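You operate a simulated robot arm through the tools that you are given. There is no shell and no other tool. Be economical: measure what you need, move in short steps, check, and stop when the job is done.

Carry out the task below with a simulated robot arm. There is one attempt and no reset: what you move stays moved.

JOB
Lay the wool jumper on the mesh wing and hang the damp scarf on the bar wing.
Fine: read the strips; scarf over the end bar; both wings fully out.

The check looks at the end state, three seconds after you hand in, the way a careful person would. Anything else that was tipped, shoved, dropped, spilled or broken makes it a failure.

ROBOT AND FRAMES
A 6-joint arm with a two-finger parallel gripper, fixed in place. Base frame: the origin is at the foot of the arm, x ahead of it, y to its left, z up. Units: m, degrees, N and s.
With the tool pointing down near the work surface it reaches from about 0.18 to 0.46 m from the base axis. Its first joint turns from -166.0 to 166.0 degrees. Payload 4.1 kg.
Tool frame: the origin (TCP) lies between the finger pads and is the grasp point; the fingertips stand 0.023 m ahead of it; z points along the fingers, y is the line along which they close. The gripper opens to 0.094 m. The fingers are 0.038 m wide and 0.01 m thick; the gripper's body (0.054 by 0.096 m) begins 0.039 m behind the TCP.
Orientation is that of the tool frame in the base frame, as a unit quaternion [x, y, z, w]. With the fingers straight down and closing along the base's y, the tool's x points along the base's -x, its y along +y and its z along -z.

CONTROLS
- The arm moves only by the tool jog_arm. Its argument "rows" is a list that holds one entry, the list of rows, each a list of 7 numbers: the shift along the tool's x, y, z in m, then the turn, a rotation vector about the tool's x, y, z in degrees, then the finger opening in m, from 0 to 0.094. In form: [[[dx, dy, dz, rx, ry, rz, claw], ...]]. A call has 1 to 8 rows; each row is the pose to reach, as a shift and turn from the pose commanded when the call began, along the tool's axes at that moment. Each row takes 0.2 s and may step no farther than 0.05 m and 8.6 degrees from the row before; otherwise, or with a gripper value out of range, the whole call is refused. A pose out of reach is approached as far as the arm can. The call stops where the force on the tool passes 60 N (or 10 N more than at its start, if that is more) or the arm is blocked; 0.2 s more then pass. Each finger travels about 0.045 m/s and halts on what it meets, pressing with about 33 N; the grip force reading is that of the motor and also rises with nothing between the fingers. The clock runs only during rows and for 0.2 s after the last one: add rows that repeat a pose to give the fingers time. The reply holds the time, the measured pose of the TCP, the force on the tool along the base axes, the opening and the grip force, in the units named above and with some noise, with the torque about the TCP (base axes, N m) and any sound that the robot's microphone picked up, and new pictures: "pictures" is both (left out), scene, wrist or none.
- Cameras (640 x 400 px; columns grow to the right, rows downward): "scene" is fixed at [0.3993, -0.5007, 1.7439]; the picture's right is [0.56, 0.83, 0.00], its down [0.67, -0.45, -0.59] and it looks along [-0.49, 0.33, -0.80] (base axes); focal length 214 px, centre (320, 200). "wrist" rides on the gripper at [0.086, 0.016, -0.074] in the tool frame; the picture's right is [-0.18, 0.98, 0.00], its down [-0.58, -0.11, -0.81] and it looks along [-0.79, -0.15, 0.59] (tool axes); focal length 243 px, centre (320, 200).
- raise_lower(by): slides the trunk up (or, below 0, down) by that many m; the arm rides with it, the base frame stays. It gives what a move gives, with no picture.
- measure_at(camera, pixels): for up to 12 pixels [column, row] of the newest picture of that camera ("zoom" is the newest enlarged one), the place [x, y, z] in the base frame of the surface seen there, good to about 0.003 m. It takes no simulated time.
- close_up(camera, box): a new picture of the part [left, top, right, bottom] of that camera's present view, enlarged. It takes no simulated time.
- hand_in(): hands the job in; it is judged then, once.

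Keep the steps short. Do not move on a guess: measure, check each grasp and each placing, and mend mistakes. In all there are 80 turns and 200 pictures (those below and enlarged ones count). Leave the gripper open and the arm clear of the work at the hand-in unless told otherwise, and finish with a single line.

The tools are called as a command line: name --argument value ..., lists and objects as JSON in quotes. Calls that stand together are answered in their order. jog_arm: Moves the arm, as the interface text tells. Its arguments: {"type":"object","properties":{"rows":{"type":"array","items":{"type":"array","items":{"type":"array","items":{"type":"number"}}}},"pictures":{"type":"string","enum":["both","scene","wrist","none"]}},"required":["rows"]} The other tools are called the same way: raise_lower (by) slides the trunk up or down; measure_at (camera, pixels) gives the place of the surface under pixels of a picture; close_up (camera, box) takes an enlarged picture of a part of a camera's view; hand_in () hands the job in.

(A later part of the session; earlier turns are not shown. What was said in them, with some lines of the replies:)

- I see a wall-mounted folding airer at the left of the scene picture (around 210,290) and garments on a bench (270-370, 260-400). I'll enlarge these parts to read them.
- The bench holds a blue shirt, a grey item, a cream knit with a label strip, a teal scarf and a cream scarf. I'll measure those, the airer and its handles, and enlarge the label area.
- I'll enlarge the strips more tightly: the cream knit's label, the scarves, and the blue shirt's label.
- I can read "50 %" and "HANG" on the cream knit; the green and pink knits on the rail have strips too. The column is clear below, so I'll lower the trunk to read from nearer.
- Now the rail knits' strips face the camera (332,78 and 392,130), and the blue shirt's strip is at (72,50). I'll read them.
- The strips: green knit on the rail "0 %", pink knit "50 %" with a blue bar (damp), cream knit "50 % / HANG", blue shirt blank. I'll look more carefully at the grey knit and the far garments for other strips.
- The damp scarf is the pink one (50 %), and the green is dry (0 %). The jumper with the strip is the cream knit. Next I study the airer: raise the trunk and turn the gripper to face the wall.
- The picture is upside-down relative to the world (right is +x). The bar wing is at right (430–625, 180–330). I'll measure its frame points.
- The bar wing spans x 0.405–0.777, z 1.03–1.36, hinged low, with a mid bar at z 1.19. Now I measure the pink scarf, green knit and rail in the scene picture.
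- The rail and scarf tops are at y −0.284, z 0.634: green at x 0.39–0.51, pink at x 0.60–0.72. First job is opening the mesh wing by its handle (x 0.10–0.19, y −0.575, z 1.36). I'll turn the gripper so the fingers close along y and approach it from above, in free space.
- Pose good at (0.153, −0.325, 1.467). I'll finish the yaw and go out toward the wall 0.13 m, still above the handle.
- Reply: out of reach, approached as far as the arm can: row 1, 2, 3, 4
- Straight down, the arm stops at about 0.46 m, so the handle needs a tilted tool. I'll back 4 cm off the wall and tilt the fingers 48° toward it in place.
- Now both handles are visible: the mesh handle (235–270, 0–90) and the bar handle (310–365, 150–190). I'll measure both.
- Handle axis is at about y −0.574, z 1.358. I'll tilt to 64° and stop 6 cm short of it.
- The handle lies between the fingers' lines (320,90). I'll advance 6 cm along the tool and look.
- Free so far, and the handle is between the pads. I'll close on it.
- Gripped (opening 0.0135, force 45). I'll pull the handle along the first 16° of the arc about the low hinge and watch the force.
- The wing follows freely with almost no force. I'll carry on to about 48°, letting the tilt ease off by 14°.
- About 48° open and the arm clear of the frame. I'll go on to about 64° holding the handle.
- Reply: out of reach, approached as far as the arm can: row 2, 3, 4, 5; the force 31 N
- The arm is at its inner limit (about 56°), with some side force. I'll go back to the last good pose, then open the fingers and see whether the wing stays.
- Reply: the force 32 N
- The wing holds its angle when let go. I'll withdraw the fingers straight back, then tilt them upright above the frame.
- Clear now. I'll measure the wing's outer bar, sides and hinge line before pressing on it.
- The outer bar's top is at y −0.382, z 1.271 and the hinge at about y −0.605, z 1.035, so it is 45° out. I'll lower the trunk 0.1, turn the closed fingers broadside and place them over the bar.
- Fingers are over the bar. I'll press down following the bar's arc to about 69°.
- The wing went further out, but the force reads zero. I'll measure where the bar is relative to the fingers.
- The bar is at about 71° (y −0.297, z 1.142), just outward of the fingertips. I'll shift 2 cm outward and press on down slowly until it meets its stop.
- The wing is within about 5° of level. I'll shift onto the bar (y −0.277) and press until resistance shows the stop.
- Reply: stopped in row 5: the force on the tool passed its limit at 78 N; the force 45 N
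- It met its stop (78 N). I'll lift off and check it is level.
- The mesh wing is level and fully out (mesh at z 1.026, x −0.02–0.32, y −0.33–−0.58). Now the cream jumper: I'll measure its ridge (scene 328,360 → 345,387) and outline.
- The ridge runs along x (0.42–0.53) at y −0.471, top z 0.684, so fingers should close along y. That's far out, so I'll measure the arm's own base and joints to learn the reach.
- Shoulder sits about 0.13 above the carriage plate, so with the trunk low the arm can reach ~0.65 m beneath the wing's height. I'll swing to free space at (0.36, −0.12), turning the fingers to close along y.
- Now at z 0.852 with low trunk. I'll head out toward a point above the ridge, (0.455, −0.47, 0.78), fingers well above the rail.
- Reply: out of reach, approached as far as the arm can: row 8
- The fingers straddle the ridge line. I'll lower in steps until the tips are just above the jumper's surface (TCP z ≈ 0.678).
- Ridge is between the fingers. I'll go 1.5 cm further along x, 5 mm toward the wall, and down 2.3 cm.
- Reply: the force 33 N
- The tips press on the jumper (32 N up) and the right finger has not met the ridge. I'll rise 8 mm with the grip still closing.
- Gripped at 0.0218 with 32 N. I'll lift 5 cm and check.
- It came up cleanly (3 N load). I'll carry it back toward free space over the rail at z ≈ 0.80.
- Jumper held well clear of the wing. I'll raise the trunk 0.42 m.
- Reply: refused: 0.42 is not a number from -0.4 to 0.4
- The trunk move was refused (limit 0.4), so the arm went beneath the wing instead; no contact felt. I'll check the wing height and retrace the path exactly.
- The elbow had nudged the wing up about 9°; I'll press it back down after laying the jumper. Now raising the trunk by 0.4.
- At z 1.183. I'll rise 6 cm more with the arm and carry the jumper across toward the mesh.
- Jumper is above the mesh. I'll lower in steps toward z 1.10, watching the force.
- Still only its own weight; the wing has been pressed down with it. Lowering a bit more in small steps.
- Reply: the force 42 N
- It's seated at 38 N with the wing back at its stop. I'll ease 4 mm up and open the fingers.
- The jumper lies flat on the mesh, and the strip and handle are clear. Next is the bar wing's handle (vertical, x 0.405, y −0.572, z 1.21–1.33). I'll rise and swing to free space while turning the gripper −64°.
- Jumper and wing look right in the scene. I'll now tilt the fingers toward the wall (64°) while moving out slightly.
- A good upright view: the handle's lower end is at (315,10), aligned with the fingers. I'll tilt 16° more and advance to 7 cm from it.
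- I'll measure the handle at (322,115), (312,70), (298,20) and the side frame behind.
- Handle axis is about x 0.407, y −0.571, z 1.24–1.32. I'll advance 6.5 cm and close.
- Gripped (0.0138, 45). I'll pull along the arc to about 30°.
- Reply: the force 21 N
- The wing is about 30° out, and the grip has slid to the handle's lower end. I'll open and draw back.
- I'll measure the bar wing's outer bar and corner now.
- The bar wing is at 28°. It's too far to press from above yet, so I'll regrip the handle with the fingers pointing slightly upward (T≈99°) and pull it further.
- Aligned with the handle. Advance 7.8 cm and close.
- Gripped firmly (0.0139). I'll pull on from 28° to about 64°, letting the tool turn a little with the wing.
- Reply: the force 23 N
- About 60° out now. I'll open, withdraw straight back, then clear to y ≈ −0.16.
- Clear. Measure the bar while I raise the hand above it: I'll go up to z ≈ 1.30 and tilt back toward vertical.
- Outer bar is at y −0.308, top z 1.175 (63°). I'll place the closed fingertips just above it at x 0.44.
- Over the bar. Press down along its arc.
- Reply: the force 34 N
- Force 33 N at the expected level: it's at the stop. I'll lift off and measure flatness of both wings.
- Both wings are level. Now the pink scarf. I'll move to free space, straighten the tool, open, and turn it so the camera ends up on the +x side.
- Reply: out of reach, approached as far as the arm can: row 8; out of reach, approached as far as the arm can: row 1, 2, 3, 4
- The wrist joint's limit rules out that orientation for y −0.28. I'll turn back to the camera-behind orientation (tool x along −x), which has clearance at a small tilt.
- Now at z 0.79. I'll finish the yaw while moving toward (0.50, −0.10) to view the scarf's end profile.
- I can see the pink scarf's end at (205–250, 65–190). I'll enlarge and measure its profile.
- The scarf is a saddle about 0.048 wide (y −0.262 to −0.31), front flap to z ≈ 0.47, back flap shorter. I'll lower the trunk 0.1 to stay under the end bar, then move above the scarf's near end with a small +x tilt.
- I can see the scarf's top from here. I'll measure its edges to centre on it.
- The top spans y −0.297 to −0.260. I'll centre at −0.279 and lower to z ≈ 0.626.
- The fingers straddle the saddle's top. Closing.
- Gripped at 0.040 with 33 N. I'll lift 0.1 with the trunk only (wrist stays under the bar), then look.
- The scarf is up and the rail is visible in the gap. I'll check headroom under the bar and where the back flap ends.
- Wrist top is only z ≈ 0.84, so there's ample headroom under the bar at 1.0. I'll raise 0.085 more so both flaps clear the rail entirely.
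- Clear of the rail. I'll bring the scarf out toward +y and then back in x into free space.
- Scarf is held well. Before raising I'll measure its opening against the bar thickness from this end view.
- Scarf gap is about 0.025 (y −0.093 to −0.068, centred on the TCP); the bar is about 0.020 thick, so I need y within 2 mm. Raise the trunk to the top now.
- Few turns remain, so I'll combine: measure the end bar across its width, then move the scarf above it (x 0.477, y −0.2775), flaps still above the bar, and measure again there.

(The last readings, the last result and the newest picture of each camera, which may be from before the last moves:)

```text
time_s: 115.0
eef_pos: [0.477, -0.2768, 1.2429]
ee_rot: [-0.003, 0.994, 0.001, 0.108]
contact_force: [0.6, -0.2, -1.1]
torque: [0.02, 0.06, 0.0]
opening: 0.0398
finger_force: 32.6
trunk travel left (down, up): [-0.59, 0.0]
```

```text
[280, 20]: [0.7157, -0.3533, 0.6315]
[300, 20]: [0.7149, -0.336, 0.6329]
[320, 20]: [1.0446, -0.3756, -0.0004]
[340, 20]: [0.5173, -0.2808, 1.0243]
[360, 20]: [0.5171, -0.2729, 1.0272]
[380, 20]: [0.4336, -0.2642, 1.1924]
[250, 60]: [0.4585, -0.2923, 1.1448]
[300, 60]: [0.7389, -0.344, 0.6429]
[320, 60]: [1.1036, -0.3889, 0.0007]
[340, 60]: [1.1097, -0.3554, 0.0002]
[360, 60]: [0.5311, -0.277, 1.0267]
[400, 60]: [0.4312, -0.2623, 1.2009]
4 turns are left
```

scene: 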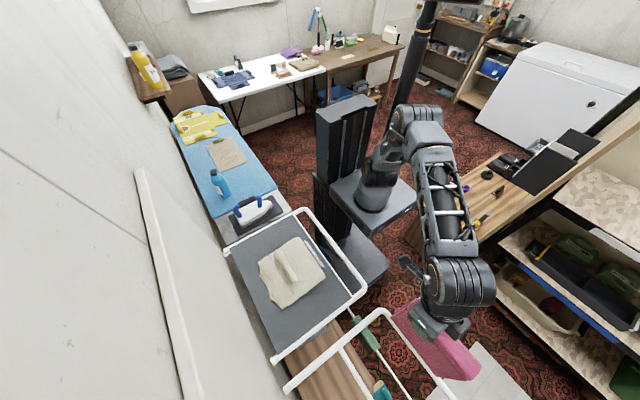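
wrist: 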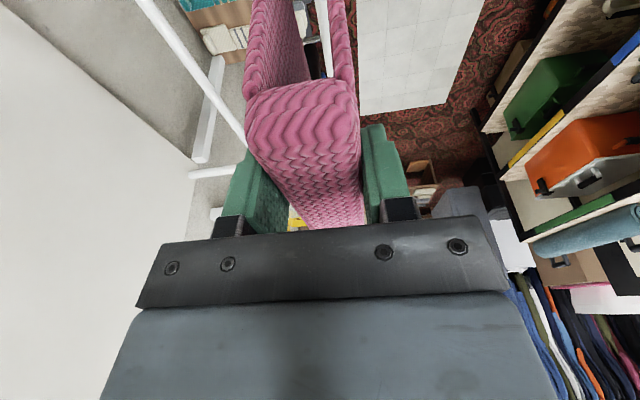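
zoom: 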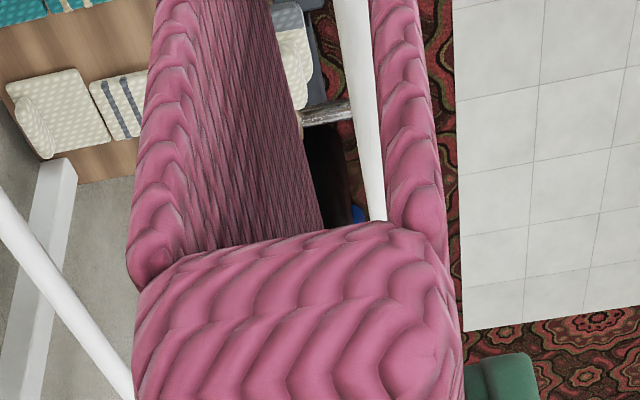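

Bar centre is y ≈ −0.2728 and the scarf gap centre is y ≈ −0.2776, so I shift +5 mm, then lower straight down in two stages with pictures of each.

jog_arm --rows '[[[0, 0.0048, 0, 0, 0, 0, 0.02], [0, 0.0048, 0, 0, 0, 0, 0.02], [0.005, 0.0048, 0.0225, 0, 0, 0, 0.02], [0.01, 0.0048, 0.045, 0, 0, 0, 0.02], [0.015, 0.0048, 0.068, 0, 0, 0, 0.02], [0.02, 0.0048, 0.09, 0, 0, 0, 0.02], [0.025, 0.0048, 0.113, 0, 0, 0, 0.02]]]' --pictures "both"

close_up --camera "wrist" --box '[200, 0, 420, 140]'

jog_arm --rows '[[[0.004, 0, 0.018, 0, 0, 0, 0.02], [0.008, 0, 0.036, 0, 0, 0, 0.02], [0.012, 0, 0.053, 0, 0, 0, 0.02], [0.0145, 0, 0.065, 0, 0, 0, 0.02], [0.016, 0, 0.072, 0, 0, 0, 0.02], [0.016, 0, 0.072, 0, 0, 0, 0.02]]]' --pictures "both"

close_up --camera "wrist" --box '[200, 0, 420, 140]'

close_up --camera "scene" --box '[360, 290, 480, 390]'

```text
time_s: 116.6
eef_pos: [0.4741, -0.2728, 1.1267]
ee_rot: [-0.003, 0.994, 0.0, 0.109]
contact_force: [0.5, 0.1, -1.3]
torque: [0.02, 0.05, 0.03]
opening: 0.0397
finger_force: 33.0
trunk travel left (down, up): [-0.59, 0.0]
```

scene: 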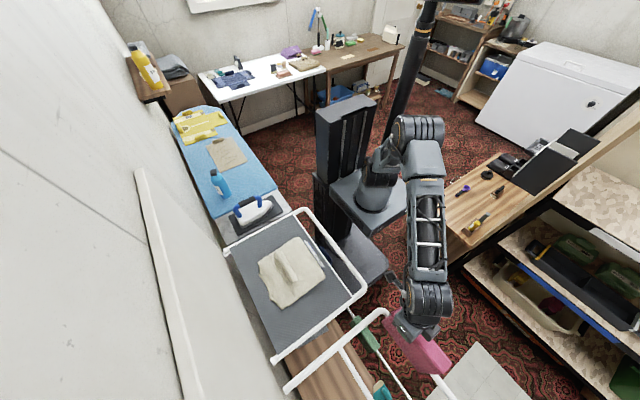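
wrist: 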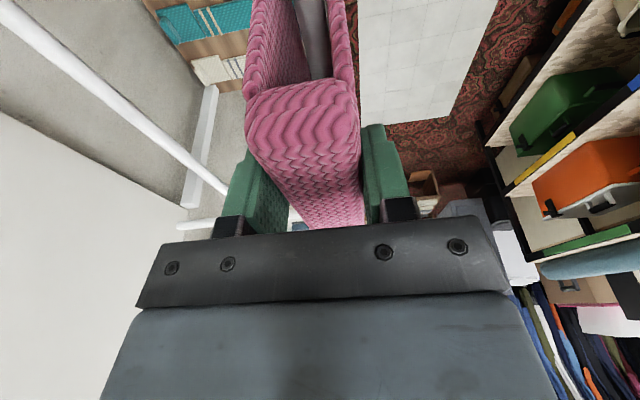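

```text
2.86 times, centred on (310, 70) of wrist
```

zoom: 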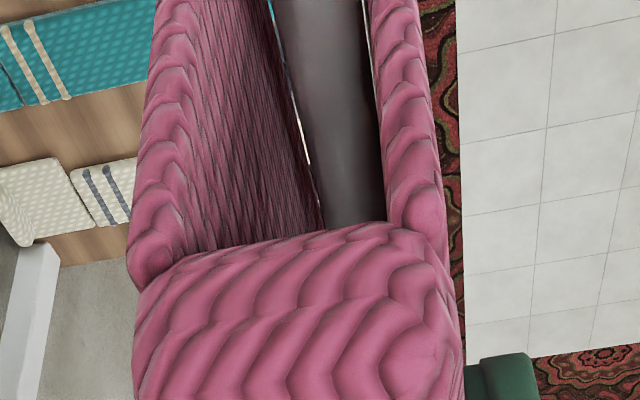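

```text
time_s: 118.0
eef_pos: [0.4749, -0.2736, 1.0528]
ee_rot: [-0.002, 0.994, 0.001, 0.109]
contact_force: [-1.2, -0.1, -1.8]
torque: [-0.02, 0.06, 0.02]
opening: 0.0401
finger_force: 33.0
trunk travel left (down, up): [-0.59, 0.0]
```

scene: 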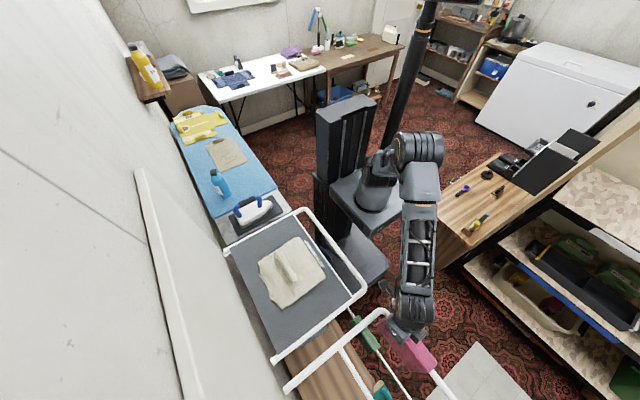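
wrist: 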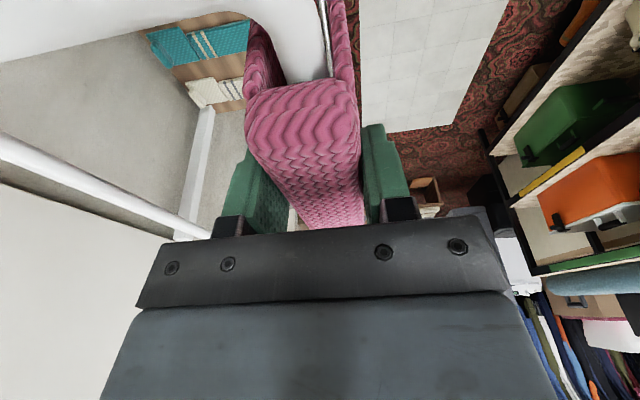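

```text
2.86 times, centred on (310, 70) of wrist
```

zoom: 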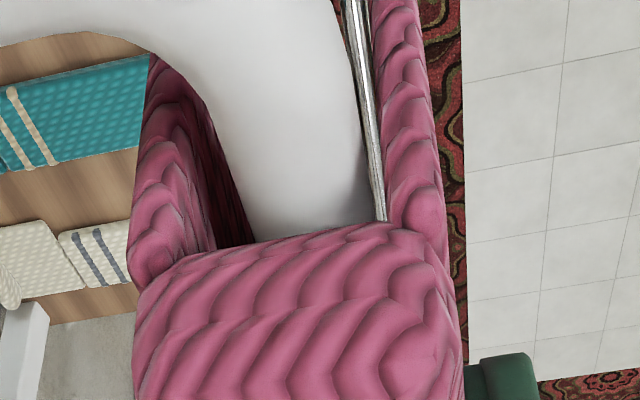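

```text
4.00 times, centred on (420, 340) of scene
3 turns are left
```

zoom: 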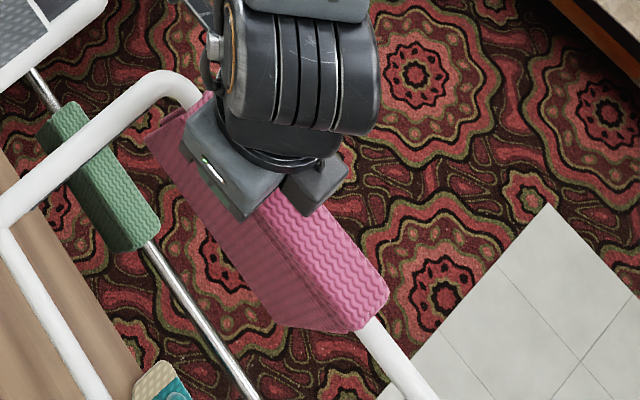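

The bar threads the scarf cleanly with no side force. The near end is close to the corner bend, so I'll slide 3 cm further along the bar, seat it, open, rise clear, and check everything.

jog_arm --rows '[[[-0.01, 0, 0.002, 0, 0, 0, 0.02], [-0.02, 0, 0.004, 0, 0, 0, 0.02], [-0.0293, 0.0005, 0.0065, 0, 0, 0, 0.02], [-0.0285, 0.0005, 0.01, 0, 0, 0, 0.02], [-0.028, 0.0005, 0.0125, 0, 0, 0, 0.02], [-0.028, 0.0005, 0.0125, 0, 0, 0, 0.02]]]' --pictures "none"

jog_arm --rows '[[[0, 0, 0, 0, 0, 0, 0.055], [0, 0, 0, 0, 0, 0, 0.07], [0, 0, 0, 0, 0, 0, 0.08], [0, 0, 0, 0, 0, 0, 0.08], [0, 0, 0, 0, 0, 0, 0.08]]]' --pictures "none"

jog_arm --rows '[[[-0.004, 0, -0.018, 0, 0, 0, 0.08], [-0.0085, 0, -0.038, 0, 0, 0, 0.08], [-0.017, 0, -0.077, 0, 0, 0, 0.08], [-0.025, 0, -0.115, 0, 0, 0, 0.08], [-0.032, 0, -0.146, 0, 0, 0, 0.08], [-0.022, 0.04, -0.15, 0, 0, 0, 0.08], [-0.01, 0.085, -0.15, 0, 0, 0, 0.08], [0.01, 0.125, -0.15, 0, 0, 0, 0.08]]]'

close_up --camera "scene" --box '[360, 290, 480, 390]'

close_up --camera "scene" --box '[210, 190, 470, 400]'

measure_at --camera "scene" --pixels '[[386, 312], [343, 352], [362, 290], [290, 330], [330, 280], [245, 255], [410, 340], [425, 355], [320, 370], [440, 380]]'

```text
time_s: 119.4
eef_pos: [0.5057, -0.2732, 1.048]
ee_rot: [-0.002, 0.994, -0.001, 0.109]
contact_force: [2.2, 0.2, 3.8]
torque: [0.02, -0.19, 0.0]
opening: 0.0393
finger_force: 33.0
trunk travel left (down, up): [-0.59, 0.0]
```

```text
time_s: 120.6
eef_pos: [0.5049, -0.2738, 1.0473]
ee_rot: [-0.003, 0.994, -0.001, 0.11]
contact_force: [0.2, -0.5, 0.0]
torque: [-0.01, -0.01, -0.01]
opening: 0.0798
finger_force: 0.0
trunk travel left (down, up): [-0.59, 0.0]
```

```text
time_s: 122.4
eef_pos: [0.4596, -0.148, 1.1931]
ee_rot: [-0.002, 0.994, -0.001, 0.109]
contact_force: [-0.1, 0.9, -0.5]
torque: [-0.01, 0.02, 0.01]
opening: 0.0802
finger_force: 0.0
trunk travel left (down, up): [-0.59, 0.0]
```

scene: 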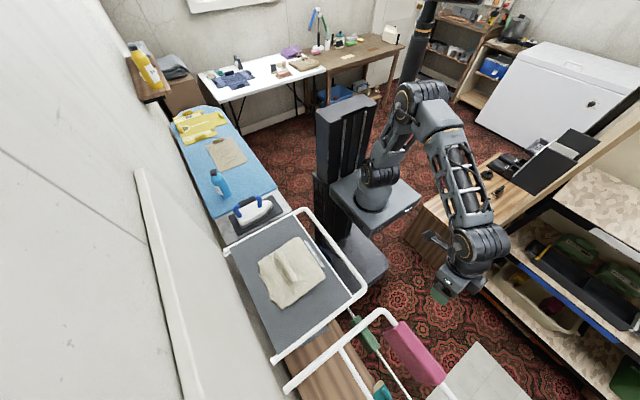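
wrist: 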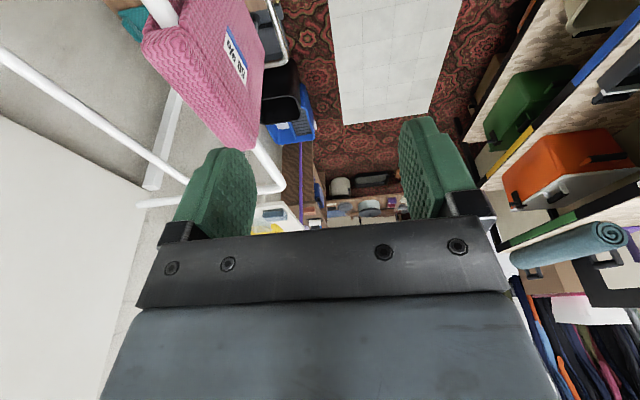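

```text
4.00 times, centred on (420, 340) of scene
```

zoom: 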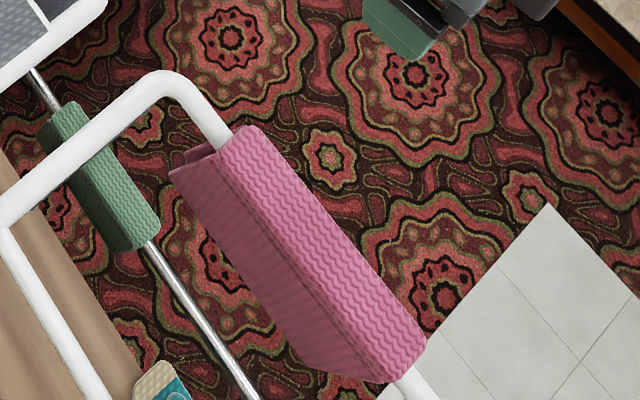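

```text
1.90 times, centred on (340, 295) of scene
```

zoom: 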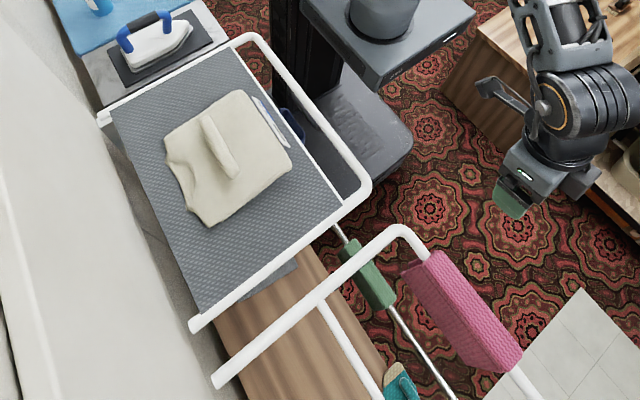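

```text
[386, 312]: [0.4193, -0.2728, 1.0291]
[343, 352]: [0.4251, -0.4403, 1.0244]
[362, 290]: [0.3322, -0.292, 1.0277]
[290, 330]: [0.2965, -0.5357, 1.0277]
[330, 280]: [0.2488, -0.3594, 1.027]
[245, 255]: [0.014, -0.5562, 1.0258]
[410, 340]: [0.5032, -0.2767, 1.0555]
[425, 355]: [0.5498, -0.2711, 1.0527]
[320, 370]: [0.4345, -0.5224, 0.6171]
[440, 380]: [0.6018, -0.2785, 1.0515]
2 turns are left
```

The pink scarf (50 %) hangs astride the end bar, and the jumper lies flat on the mesh. Both wings measure level, and the open gripper is clear of the work, so I'm handing in.

hand_in

```text
The job is handed in.
```

Job handed in: the cream jumper, which I took to be the wool one, lies flat on the mesh wing; the damp pink scarf (strip reads 50 %) hangs over the end bar; and both wings are fully out and level.
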